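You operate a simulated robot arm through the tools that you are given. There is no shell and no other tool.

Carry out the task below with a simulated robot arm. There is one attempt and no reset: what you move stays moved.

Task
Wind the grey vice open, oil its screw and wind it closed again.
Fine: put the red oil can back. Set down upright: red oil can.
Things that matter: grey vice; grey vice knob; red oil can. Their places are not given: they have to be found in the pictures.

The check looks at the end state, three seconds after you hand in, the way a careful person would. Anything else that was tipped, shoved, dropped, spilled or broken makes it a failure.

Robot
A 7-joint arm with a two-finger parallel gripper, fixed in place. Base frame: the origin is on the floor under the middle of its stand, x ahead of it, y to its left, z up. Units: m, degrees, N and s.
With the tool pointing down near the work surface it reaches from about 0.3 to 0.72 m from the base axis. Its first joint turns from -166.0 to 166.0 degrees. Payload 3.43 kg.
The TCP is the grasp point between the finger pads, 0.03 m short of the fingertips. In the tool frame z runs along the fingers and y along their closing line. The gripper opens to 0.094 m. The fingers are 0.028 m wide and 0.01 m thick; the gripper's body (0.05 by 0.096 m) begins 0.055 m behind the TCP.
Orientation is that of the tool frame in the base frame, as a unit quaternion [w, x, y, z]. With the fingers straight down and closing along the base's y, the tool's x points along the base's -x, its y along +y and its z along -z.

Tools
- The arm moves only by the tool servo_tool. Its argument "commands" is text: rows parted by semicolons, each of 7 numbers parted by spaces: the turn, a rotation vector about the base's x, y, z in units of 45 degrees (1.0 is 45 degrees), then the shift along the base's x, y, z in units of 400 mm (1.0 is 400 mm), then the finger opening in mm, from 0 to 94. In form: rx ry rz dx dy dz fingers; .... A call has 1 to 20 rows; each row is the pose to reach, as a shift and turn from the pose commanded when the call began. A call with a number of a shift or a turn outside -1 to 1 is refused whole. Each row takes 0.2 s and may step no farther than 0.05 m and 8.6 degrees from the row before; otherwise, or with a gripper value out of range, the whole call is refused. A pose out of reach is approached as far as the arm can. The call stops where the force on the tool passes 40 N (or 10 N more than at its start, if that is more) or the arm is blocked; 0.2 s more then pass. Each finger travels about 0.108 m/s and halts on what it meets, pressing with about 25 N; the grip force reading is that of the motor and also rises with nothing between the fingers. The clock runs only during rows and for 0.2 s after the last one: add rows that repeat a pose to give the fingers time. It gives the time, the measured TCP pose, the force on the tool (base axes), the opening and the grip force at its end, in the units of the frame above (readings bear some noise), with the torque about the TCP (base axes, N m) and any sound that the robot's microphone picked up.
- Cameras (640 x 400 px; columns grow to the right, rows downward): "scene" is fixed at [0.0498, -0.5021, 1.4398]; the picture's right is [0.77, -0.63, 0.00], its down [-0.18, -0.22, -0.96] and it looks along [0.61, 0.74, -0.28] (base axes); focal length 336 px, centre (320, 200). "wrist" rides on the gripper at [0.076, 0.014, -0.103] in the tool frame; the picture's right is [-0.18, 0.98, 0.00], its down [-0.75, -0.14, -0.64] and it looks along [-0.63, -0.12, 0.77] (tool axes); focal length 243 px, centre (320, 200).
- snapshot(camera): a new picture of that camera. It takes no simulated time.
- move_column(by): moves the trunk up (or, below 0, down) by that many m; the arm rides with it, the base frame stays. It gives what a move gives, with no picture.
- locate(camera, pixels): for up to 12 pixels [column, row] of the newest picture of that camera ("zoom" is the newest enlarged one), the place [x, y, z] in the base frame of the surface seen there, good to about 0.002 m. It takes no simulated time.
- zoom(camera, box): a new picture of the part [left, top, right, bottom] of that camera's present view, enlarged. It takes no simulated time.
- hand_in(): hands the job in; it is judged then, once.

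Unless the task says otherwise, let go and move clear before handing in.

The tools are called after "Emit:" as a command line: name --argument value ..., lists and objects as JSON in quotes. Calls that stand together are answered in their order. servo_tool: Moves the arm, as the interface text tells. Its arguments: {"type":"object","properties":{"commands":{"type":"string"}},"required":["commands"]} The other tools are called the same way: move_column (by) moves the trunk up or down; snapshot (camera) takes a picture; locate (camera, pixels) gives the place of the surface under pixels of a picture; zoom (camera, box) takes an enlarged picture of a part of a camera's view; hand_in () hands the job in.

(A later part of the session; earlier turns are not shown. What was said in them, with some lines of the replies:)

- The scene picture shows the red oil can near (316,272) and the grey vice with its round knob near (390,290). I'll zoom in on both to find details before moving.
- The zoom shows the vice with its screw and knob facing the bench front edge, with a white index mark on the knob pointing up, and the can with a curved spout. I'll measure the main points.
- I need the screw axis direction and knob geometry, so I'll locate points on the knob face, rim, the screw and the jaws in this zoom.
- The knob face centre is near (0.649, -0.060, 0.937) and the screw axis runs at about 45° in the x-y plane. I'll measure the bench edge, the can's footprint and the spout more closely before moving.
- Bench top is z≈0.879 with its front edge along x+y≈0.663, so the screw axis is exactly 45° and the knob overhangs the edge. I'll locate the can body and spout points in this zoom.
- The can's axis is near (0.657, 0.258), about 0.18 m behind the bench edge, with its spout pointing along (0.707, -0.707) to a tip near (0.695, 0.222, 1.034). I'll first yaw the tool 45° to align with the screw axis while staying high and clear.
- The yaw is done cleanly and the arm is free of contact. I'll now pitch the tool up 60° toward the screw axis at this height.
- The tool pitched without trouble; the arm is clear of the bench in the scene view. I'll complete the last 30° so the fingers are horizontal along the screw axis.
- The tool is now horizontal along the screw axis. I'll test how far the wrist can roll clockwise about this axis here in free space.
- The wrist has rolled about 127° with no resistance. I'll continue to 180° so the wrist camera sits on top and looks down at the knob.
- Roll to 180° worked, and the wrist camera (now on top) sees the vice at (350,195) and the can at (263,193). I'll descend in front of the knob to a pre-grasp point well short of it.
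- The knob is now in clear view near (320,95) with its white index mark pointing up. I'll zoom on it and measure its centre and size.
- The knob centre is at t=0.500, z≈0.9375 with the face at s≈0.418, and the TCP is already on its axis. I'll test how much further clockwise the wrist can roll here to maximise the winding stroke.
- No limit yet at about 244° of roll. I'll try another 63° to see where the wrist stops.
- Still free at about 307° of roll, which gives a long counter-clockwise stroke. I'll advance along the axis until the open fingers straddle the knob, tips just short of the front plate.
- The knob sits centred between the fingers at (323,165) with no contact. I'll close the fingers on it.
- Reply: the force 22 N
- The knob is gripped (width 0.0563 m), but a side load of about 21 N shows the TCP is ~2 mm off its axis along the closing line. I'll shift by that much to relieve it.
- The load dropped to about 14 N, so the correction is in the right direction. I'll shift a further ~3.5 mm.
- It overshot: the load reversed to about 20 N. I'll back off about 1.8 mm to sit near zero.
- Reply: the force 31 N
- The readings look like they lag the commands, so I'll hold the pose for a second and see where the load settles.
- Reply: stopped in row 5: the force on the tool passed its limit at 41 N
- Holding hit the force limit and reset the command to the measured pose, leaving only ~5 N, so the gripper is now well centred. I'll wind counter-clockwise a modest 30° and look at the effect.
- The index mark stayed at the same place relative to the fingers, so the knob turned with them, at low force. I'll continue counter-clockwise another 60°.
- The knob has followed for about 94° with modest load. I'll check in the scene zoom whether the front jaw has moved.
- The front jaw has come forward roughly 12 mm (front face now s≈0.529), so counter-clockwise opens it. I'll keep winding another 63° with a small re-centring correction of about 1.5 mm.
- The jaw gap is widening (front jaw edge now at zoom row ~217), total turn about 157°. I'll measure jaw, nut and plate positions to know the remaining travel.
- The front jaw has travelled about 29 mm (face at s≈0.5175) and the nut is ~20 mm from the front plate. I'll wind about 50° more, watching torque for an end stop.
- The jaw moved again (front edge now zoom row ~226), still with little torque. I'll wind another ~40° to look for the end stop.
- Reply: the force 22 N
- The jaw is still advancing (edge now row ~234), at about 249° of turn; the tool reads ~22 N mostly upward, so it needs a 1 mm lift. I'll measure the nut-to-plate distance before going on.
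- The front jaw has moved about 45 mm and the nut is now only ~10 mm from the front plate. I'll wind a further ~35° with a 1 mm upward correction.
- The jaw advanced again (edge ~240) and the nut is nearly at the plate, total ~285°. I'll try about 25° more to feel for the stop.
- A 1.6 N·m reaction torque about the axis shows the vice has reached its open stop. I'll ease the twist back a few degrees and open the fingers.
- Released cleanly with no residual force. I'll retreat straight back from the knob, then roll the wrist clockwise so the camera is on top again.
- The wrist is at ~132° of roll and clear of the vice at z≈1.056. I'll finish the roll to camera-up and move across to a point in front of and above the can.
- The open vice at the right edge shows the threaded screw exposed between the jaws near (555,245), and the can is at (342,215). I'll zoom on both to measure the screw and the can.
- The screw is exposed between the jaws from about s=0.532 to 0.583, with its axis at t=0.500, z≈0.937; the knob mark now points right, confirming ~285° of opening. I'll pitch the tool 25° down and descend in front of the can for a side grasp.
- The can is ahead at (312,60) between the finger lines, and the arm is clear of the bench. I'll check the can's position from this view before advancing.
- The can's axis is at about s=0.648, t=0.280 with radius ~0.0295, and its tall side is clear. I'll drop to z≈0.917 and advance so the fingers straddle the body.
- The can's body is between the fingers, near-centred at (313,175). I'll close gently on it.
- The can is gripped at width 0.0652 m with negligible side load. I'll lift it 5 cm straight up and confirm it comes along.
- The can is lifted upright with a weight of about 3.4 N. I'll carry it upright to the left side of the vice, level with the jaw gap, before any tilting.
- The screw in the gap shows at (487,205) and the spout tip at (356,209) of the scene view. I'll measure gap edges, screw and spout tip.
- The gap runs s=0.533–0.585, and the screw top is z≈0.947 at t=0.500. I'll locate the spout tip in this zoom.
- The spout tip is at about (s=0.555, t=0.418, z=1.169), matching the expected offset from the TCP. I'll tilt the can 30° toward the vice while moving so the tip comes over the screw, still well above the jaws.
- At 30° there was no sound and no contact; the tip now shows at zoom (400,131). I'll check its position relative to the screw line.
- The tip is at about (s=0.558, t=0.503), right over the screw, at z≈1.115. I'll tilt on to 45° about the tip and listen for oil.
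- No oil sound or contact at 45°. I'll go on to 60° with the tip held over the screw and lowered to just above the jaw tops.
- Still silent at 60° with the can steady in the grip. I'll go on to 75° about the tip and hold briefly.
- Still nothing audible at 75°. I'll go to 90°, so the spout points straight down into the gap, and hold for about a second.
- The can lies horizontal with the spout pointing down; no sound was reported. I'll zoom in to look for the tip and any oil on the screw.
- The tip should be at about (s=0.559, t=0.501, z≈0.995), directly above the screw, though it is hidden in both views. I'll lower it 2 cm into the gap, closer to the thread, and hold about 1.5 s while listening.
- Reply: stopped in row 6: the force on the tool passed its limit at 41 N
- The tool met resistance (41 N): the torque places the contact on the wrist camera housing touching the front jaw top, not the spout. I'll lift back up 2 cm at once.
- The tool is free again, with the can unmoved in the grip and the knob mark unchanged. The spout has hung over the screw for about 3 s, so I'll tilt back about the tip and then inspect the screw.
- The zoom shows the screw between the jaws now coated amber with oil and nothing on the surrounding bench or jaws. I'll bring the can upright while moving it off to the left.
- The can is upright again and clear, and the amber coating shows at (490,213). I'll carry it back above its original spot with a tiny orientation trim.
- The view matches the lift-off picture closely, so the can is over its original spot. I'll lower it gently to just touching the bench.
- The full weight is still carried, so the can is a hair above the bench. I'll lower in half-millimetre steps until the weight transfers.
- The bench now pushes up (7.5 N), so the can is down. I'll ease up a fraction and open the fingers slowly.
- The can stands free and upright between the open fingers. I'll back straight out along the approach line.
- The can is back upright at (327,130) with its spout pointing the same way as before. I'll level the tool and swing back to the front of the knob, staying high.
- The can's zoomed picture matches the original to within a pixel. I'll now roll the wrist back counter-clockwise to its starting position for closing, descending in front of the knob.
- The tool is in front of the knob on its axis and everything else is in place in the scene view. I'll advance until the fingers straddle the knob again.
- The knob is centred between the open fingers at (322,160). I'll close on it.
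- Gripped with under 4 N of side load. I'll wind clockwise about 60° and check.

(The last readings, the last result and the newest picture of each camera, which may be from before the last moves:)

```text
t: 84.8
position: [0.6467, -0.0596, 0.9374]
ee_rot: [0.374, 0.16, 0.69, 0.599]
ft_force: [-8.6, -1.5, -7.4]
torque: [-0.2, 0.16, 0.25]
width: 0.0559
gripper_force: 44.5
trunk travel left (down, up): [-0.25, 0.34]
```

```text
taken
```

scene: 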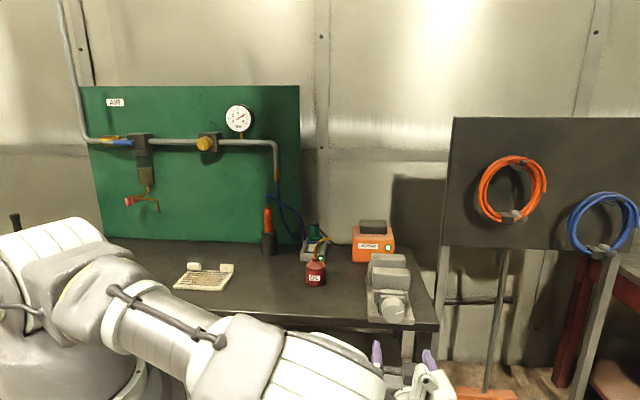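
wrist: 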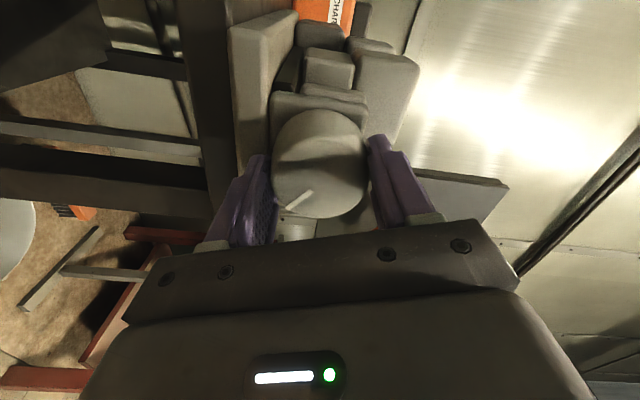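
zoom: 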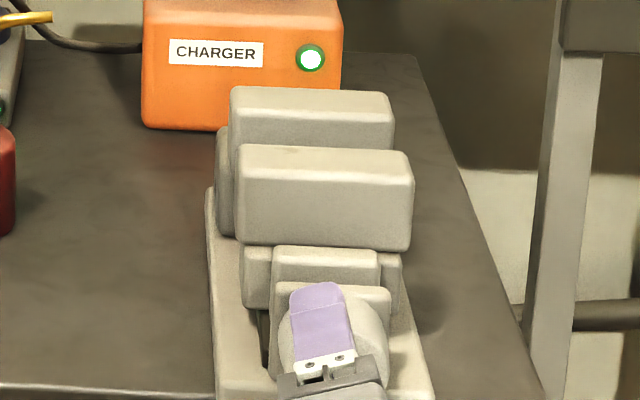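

The nut is moving back from the plate and the jaw gap is shrinking, with ~11 N of side load. I'll trim slightly and continue another 63°.

Emit:
servo_tool --commands "0.1 0.1 0 -0.001 -0.001 -0.0015 40; 0.2 0.2 0 -0.001 -0.001 -0.0015 40; 0.3 0.3 0 -0.001 -0.001 -0.0015 40; 0.4 0.4 0 -0.001 -0.001 -0.0015 40; 0.5 0.5 0 -0.001 -0.001 -0.0015 40; 0.6 0.6 0 -0.001 -0.001 -0.0015 40; 0.7 0.7 0 -0.001 -0.001 -0.0015 40; 0.8 0.8 0 -0.001 -0.001 -0.0015 40; 0.9 0.9 0 -0.001 -0.001 -0.0015 40; 1 1 0 -0.001 -0.001 -0.0015 40; 1 1 0 -0.001 -0.001 -0.0015 40"

Emit:
snapshot --camera "wrist"

```text
t: 87.2
position: [0.6467, -0.0602, 0.9364]
ee_rot: [0.002, 0.498, 0.503, 0.707]
ft_force: [3.8, 0.6, 5.4]
torque: [0.17, -0.18, -0.15]
width: 0.0562
gripper_force: 45.4
trunk travel left (down, up): [-0.25, 0.34]
```

```text
taken
```

wrist: 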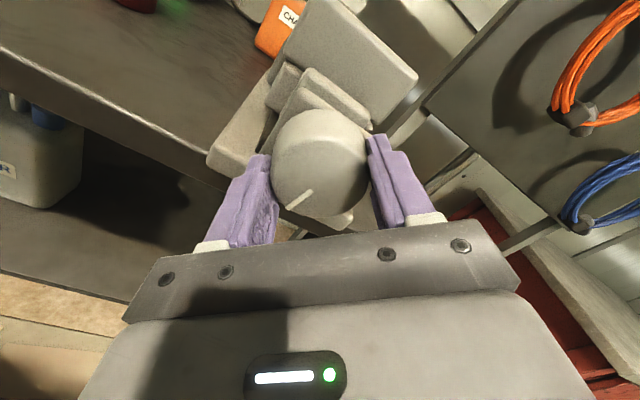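

The mark stays fixed relative to the fingers, so the knob is still following, with only ~7 N load at about 127° of closing. I'll continue another 63°.

Emit:
servo_tool --commands "0.1 0.1 0 0 0 0 40; 0.2 0.2 0 0 0 0 40; 0.3 0.3 0 0 0 0 40; 0.4 0.4 0 0 0 0 40; 0.5 0.5 0 0 0 0 40; 0.6 0.6 0 0 0 0 40; 0.7 0.7 0 0 0 0 40; 0.8 0.8 0 0 0 0 40; 0.9 0.9 0 0 0 0 40; 1 1 0 0 0 0 40; 1 1 0 0 0 0 40"

Emit:
snapshot --camera "wrist"

Emit:
zoom --camera "scene" --box '[355, 235, 425, 320]'

```text
t: 89.6
position: [0.6466, -0.0607, 0.9364]
ee_rot: [-0.373, 0.687, 0.164, 0.601]
ft_force: [11.0, 1.5, 14.7]
torque: [0.68, -0.64, -0.54]
width: 0.056
gripper_force: 44.7
trunk travel left (down, up): [-0.25, 0.34]
```

```text
taken
```

wrist: 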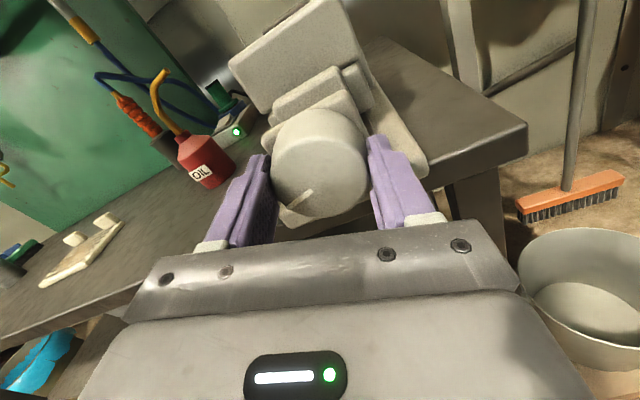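

```text
4.71 times, centred on (390, 278) of scene
```

zoom: 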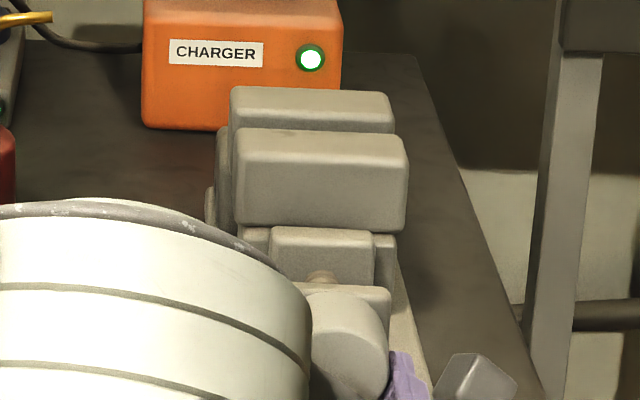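

The jaw gap is clearly narrowing, at about 191° of closing. I'll trim about 1 mm upward for the 18 N load and continue another 63°.

Emit:
servo_tool --commands "0.1 0.1 0 0.001 0.001 0.0025 40; 0.2 0.2 0 0.001 0.001 0.0025 40; 0.3 0.3 0 0.001 0.001 0.0025 40; 0.4 0.4 0 0.001 0.001 0.0025 40; 0.5 0.5 0 0.001 0.001 0.0025 40; 0.6 0.6 0 0.001 0.001 0.0025 40; 0.7 0.7 0 0.001 0.001 0.0025 40; 0.8 0.8 0 0.001 0.001 0.0025 40; 0.9 0.9 0 0.001 0.001 0.0025 40; 1 1 0 0.001 0.001 0.0025 40; 1 1 0 0.001 0.001 0.0025 40"

Emit:
snapshot --camera "wrist"

Emit:
zoom --camera "scene" --box '[355, 235, 425, 320]'

```text
t: 92.0
position: [0.6469, -0.0601, 0.9354]
ee_rot: [-0.635, 0.669, -0.223, 0.315]
ft_force: [-8.4, -3.7, -5.9]
torque: [-0.25, 0.23, 0.14]
width: 0.0561
gripper_force: 44.8
trunk travel left (down, up): [-0.25, 0.34]
```

```text
taken
```

wrist: 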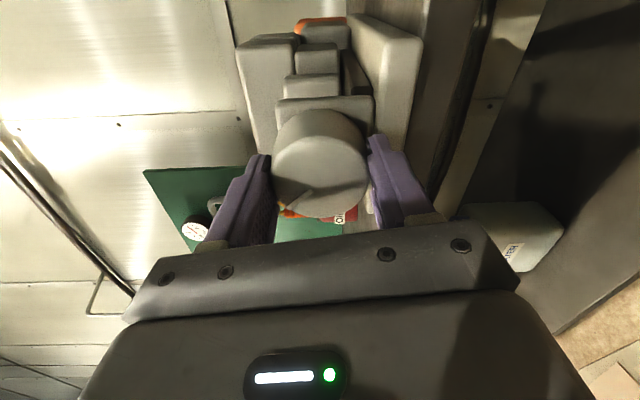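

```text
4.71 times, centred on (390, 278) of scene
```

zoom: 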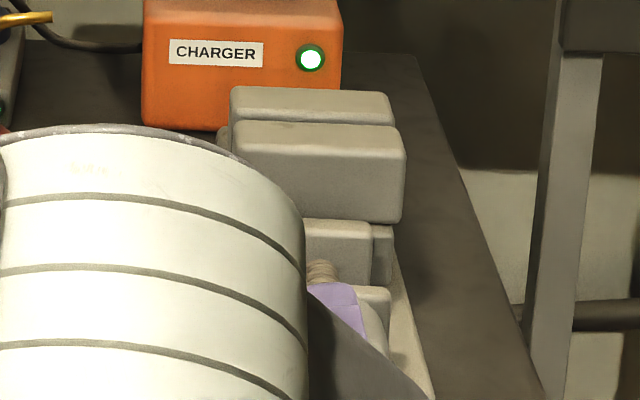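

About 254° closed and the jaws are almost together. I'll wind the next ~35° in smaller steps and watch for the closed stop.

Emit:
servo_tool --commands "0.07 0.07 0 -0.001 -0.001 -0.001 40; 0.14 0.14 0 -0.001 -0.001 -0.001 40; 0.21 0.21 0 -0.001 -0.001 -0.001 40; 0.28 0.28 0 -0.001 -0.001 -0.001 40; 0.35 0.35 0 -0.001 -0.001 -0.001 40; 0.42 0.42 0 -0.001 -0.001 -0.001 40; 0.49 0.49 0 -0.001 -0.001 -0.001 40; 0.49 0.49 0 -0.001 -0.001 -0.001 40"

Emit:
snapshot --camera "wrist"

Emit:
zoom --camera "scene" --box '[355, 235, 425, 320]'

```text
t: 93.8
position: [0.6471, -0.0593, 0.9362]
ee_rot: [0.695, -0.585, 0.396, -0.134]
ft_force: [-7.3, -2.5, -10.4]
torque: [-0.21, 0.23, 0.34]
width: 0.056
gripper_force: 45.0
trunk travel left (down, up): [-0.25, 0.34]
```

```text
taken
```

wrist: 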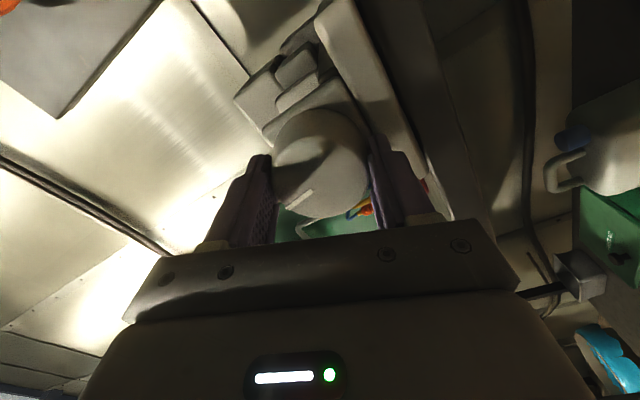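

```text
4.71 times, centred on (390, 278) of scene
```

zoom: 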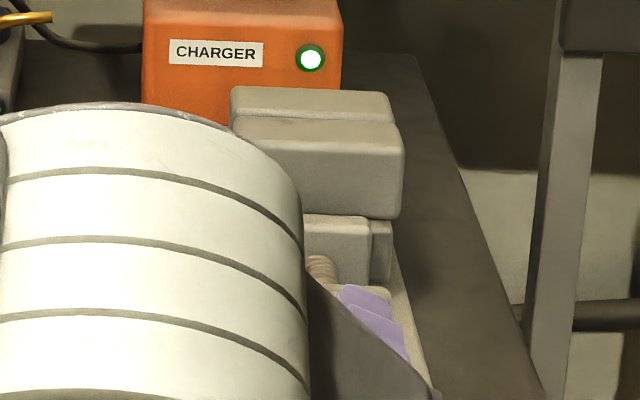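

The jaws look nearly touching (front jaw edge at scene row ~266, close to the original). I'll wind a further ~15° to feel for the closed stop.

Emit:
servo_tool --commands "0.05 0.05 0 0 0 -0.001 40; 0.1 0.1 0 0 0 -0.001 40; 0.15 0.15 0 0 0 -0.001 40; 0.2 0.2 0 0 0 -0.001 40; 0.24 0.24 0 0 0 -0.001 40; 0.24 0.24 0 0 0 -0.001 40"

Emit:
zoom --camera "scene" --box '[355, 245, 425, 330]'

Emit:
snapshot --camera "wrist"

```text
t: 95.2
position: [0.6469, -0.0596, 0.9351]
ee_rot: [0.707, -0.527, 0.47, -0.041]
ft_force: [-2.7, -1.7, -9.0]
torque: [-1.51, -0.93, 0.03]
width: 0.056
gripper_force: 44.3
trunk travel left (down, up): [-0.25, 0.34]
```

```text
4.71 times, centred on (390, 288) of scene
```

zoom: 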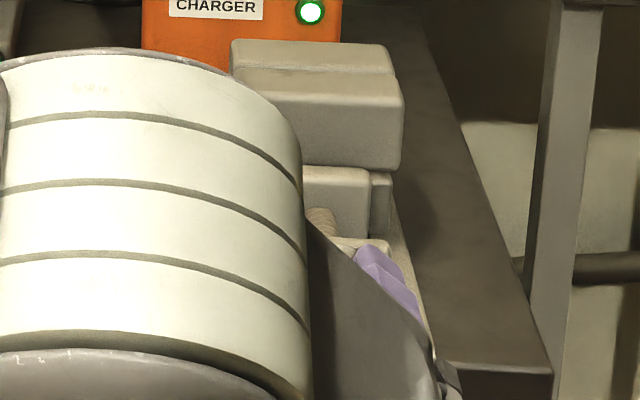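

```text
taken
```

wrist: 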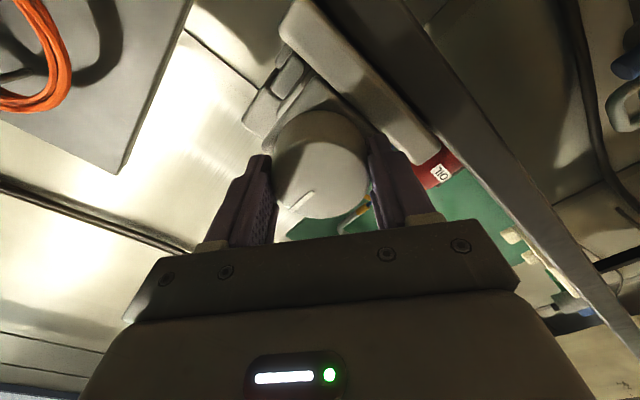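

A −1.7 N·m reaction about the axis shows the closed stop is reached, and the jaws look as in the original picture (front edge at zoom row ~95). I'll open the fingers without backing off.

Emit:
servo_tool --commands "0 0 0 0 0 0 60; 0 0 0 0 0 0 94; 0 0 0 0 0 0 94; 0 0 0 0 0 0 94"

Emit:
servo_tool --commands "0 0 0 -0.04 -0.04 0 94; 0 0 0 -0.1 -0.1 0 94; 0 0 0 -0.16 -0.16 0 94; 0 0 0 -0.22 -0.22 0 94; 0 0 0 -0.26 -0.26 0 94; 0 0 0 -0.26 -0.26 0 94"

Emit:
snapshot --camera "scene"

Emit:
snapshot --camera "wrist"

```text
t: 96.2
position: [0.6462, -0.0607, 0.9348]
ee_rot: [0.707, -0.526, 0.47, -0.041]
ft_force: [-0.5, 0.8, -0.1]
torque: [-0.05, 0.0, 0.01]
width: 0.0938
gripper_force: 0.1
trunk travel left (down, up): [-0.25, 0.34]
```

```text
t: 97.6
position: [0.5435, -0.1642, 0.9351]
ee_rot: [0.708, -0.526, 0.47, -0.042]
ft_force: [0.7, 0.3, 0.4]
torque: [0.01, -0.02, -0.02]
width: 0.094
gripper_force: 0.1
trunk travel left (down, up): [-0.25, 0.34]
```

```text
taken
```

scene: 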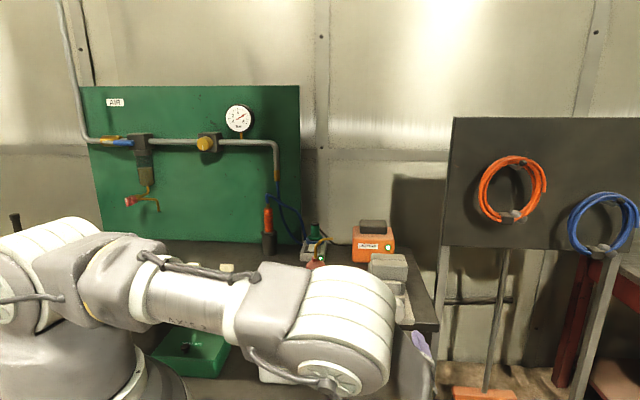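

```text
taken
```

wrist: 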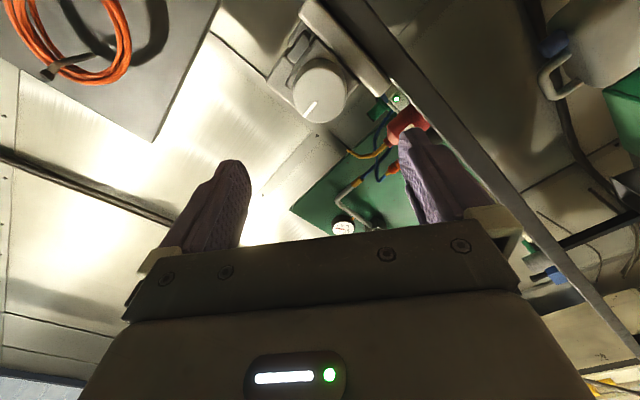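

Released and clear of the knob. I'll rise and roll the wrist back to camera-up for a final inspection of the vice and can.

Emit:
servo_tool --commands "-0.125 -0.125 0 0 0 0.03 94; -0.25 -0.25 0 0 0 0.06 94; -0.375 -0.375 0 0 0 0.09 94; -0.5 -0.5 0 0 0 0.12 94; -0.625 -0.625 0 0 0 0.15 94; -0.75 -0.75 0 0 0 0.18 94; -0.875 -0.875 0 0 0 0.21 94; -1 -1 0 0 0 0.24 94; -1 -1 0 0 0 0.24 94"

Emit:
servo_tool --commands "-0.125 -0.125 0 0 0 0.04 94; -0.25 -0.25 0 0 0 0.08 94; -0.375 -0.375 0 0 0 0.12 94; -0.5 -0.5 0 0 0 0.16 94; -0.625 -0.625 0 0 0 0.2 94; -0.75 -0.75 0 0 0 0.24 94; -0.875 -0.875 0 0 0 0.28 94; -1 -1 0 0 0 0.32 94; -1 -1 0 0 0 0.32 94"

Emit:
snapshot --camera "wrist"

Emit:
snapshot --camera "scene"

```text
t: 99.6
position: [0.542, -0.1644, 1.0315]
ee_rot: [-0.58, 0.696, -0.119, 0.407]
ft_force: [0.0, -0.5, 0.0]
torque: [0.02, 0.02, 0.01]
width: 0.0941
gripper_force: 0.0
trunk travel left (down, up): [-0.25, 0.34]
```

```text
t: 101.6
position: [0.5421, -0.1644, 1.1599]
ee_rot: [-0.277, 0.655, 0.266, 0.65]
ft_force: [0.8, -0.3, -0.8]
torque: [-0.02, 0.0, 0.01]
width: 0.0938
gripper_force: 0.1
trunk travel left (down, up): [-0.25, 0.34]
```

```text
taken
```

wrist: 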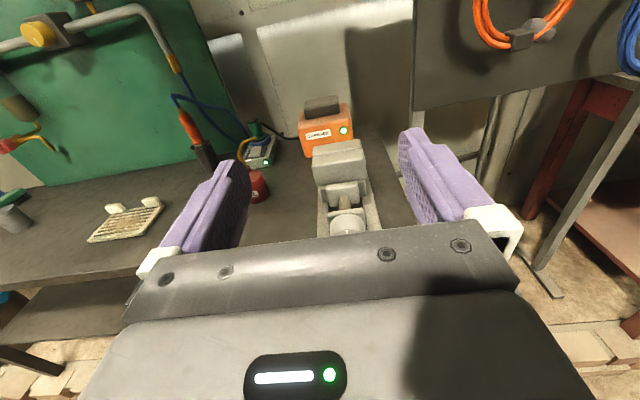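

```text
taken
```

scene: 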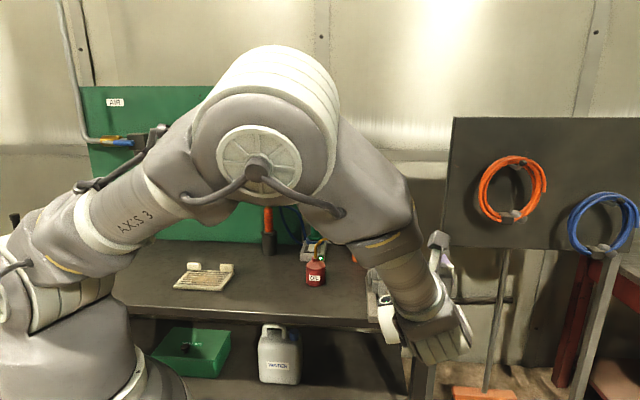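

All objects look in place; I'll zoom on the closed vice and raise the arm further so the scene camera can see it fully.

Emit:
zoom --camera "wrist" --box '[280, 120, 420, 250]'

Emit:
servo_tool --commands "0 0 0 -0.02 0.05 0.08 94; 0 0 0 -0.04 0.1 0.16 94; 0 0 0 -0.06 0.15 0.24 94; 0 0 0 -0.08 0.2 0.32 94; 0 0 0 -0.1 0.25 0.38 94; 0 0 0 -0.1 0.25 0.38 94"

Emit:
snapshot --camera "scene"

Emit:
zoom --camera "scene" --box '[290, 220, 440, 330]'

```text
3.08 times, centred on (350, 185) of wrist
```

zoom: 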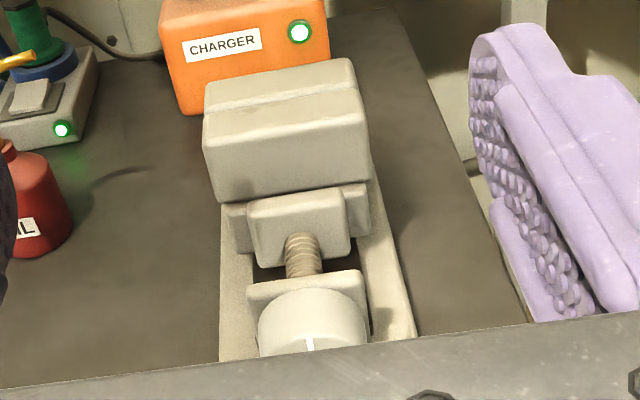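

```text
t: 103.0
position: [0.5026, -0.0619, 1.3118]
ee_rot: [-0.278, 0.656, 0.266, 0.65]
ft_force: [0.2, -0.1, 0.9]
torque: [0.01, 0.02, 0.0]
width: 0.094
gripper_force: 0.0
trunk travel left (down, up): [-0.25, 0.34]
```

```text
taken
```

scene: 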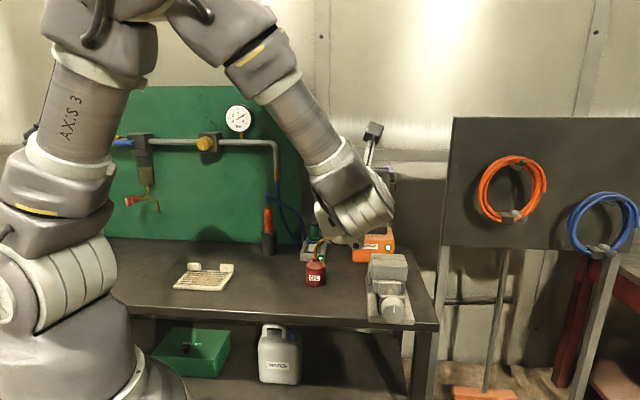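

```text
3.64 times, centred on (365, 275) of scene
```

zoom: 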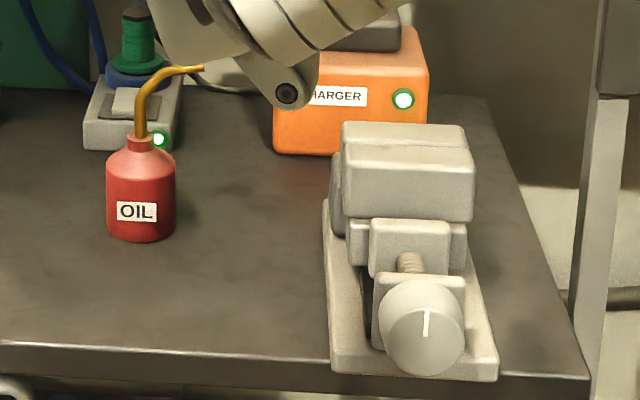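

The final zoom shows the vice jaws closed with the knob's white mark pointing straight up as at the start. The oil can stands upright in its original place, nothing else in view has moved, and the arm is clear. I'm handing in the job now.

Emit:
hand_in

```text
The job is handed in.
```

The job is done and handed in; no verdict came back. The vice was wound open to its stop, its screw was oiled, and it was wound closed again to its stop.

- **Vice:** the knob turned about 285° to the open stop and back. Its white mark points straight up again, as at the start, and the jaws look as they did before.
- **Oil:** the part of the screw exposed between the open jaws was coated amber. I saw no oil on the bench or jaws. With the vice closed, that part of the screw is hidden again.
- **Oil can:** it stands upright in its original place, matching the starting picture to within about a pixel.
- **One contact:** while pouring, the wrist camera housing pressed on top of the front jaw at about 41 N. I lifted off at once, and nothing in the later pictures had moved.

The gripper was open and clear of everything when I handed in.
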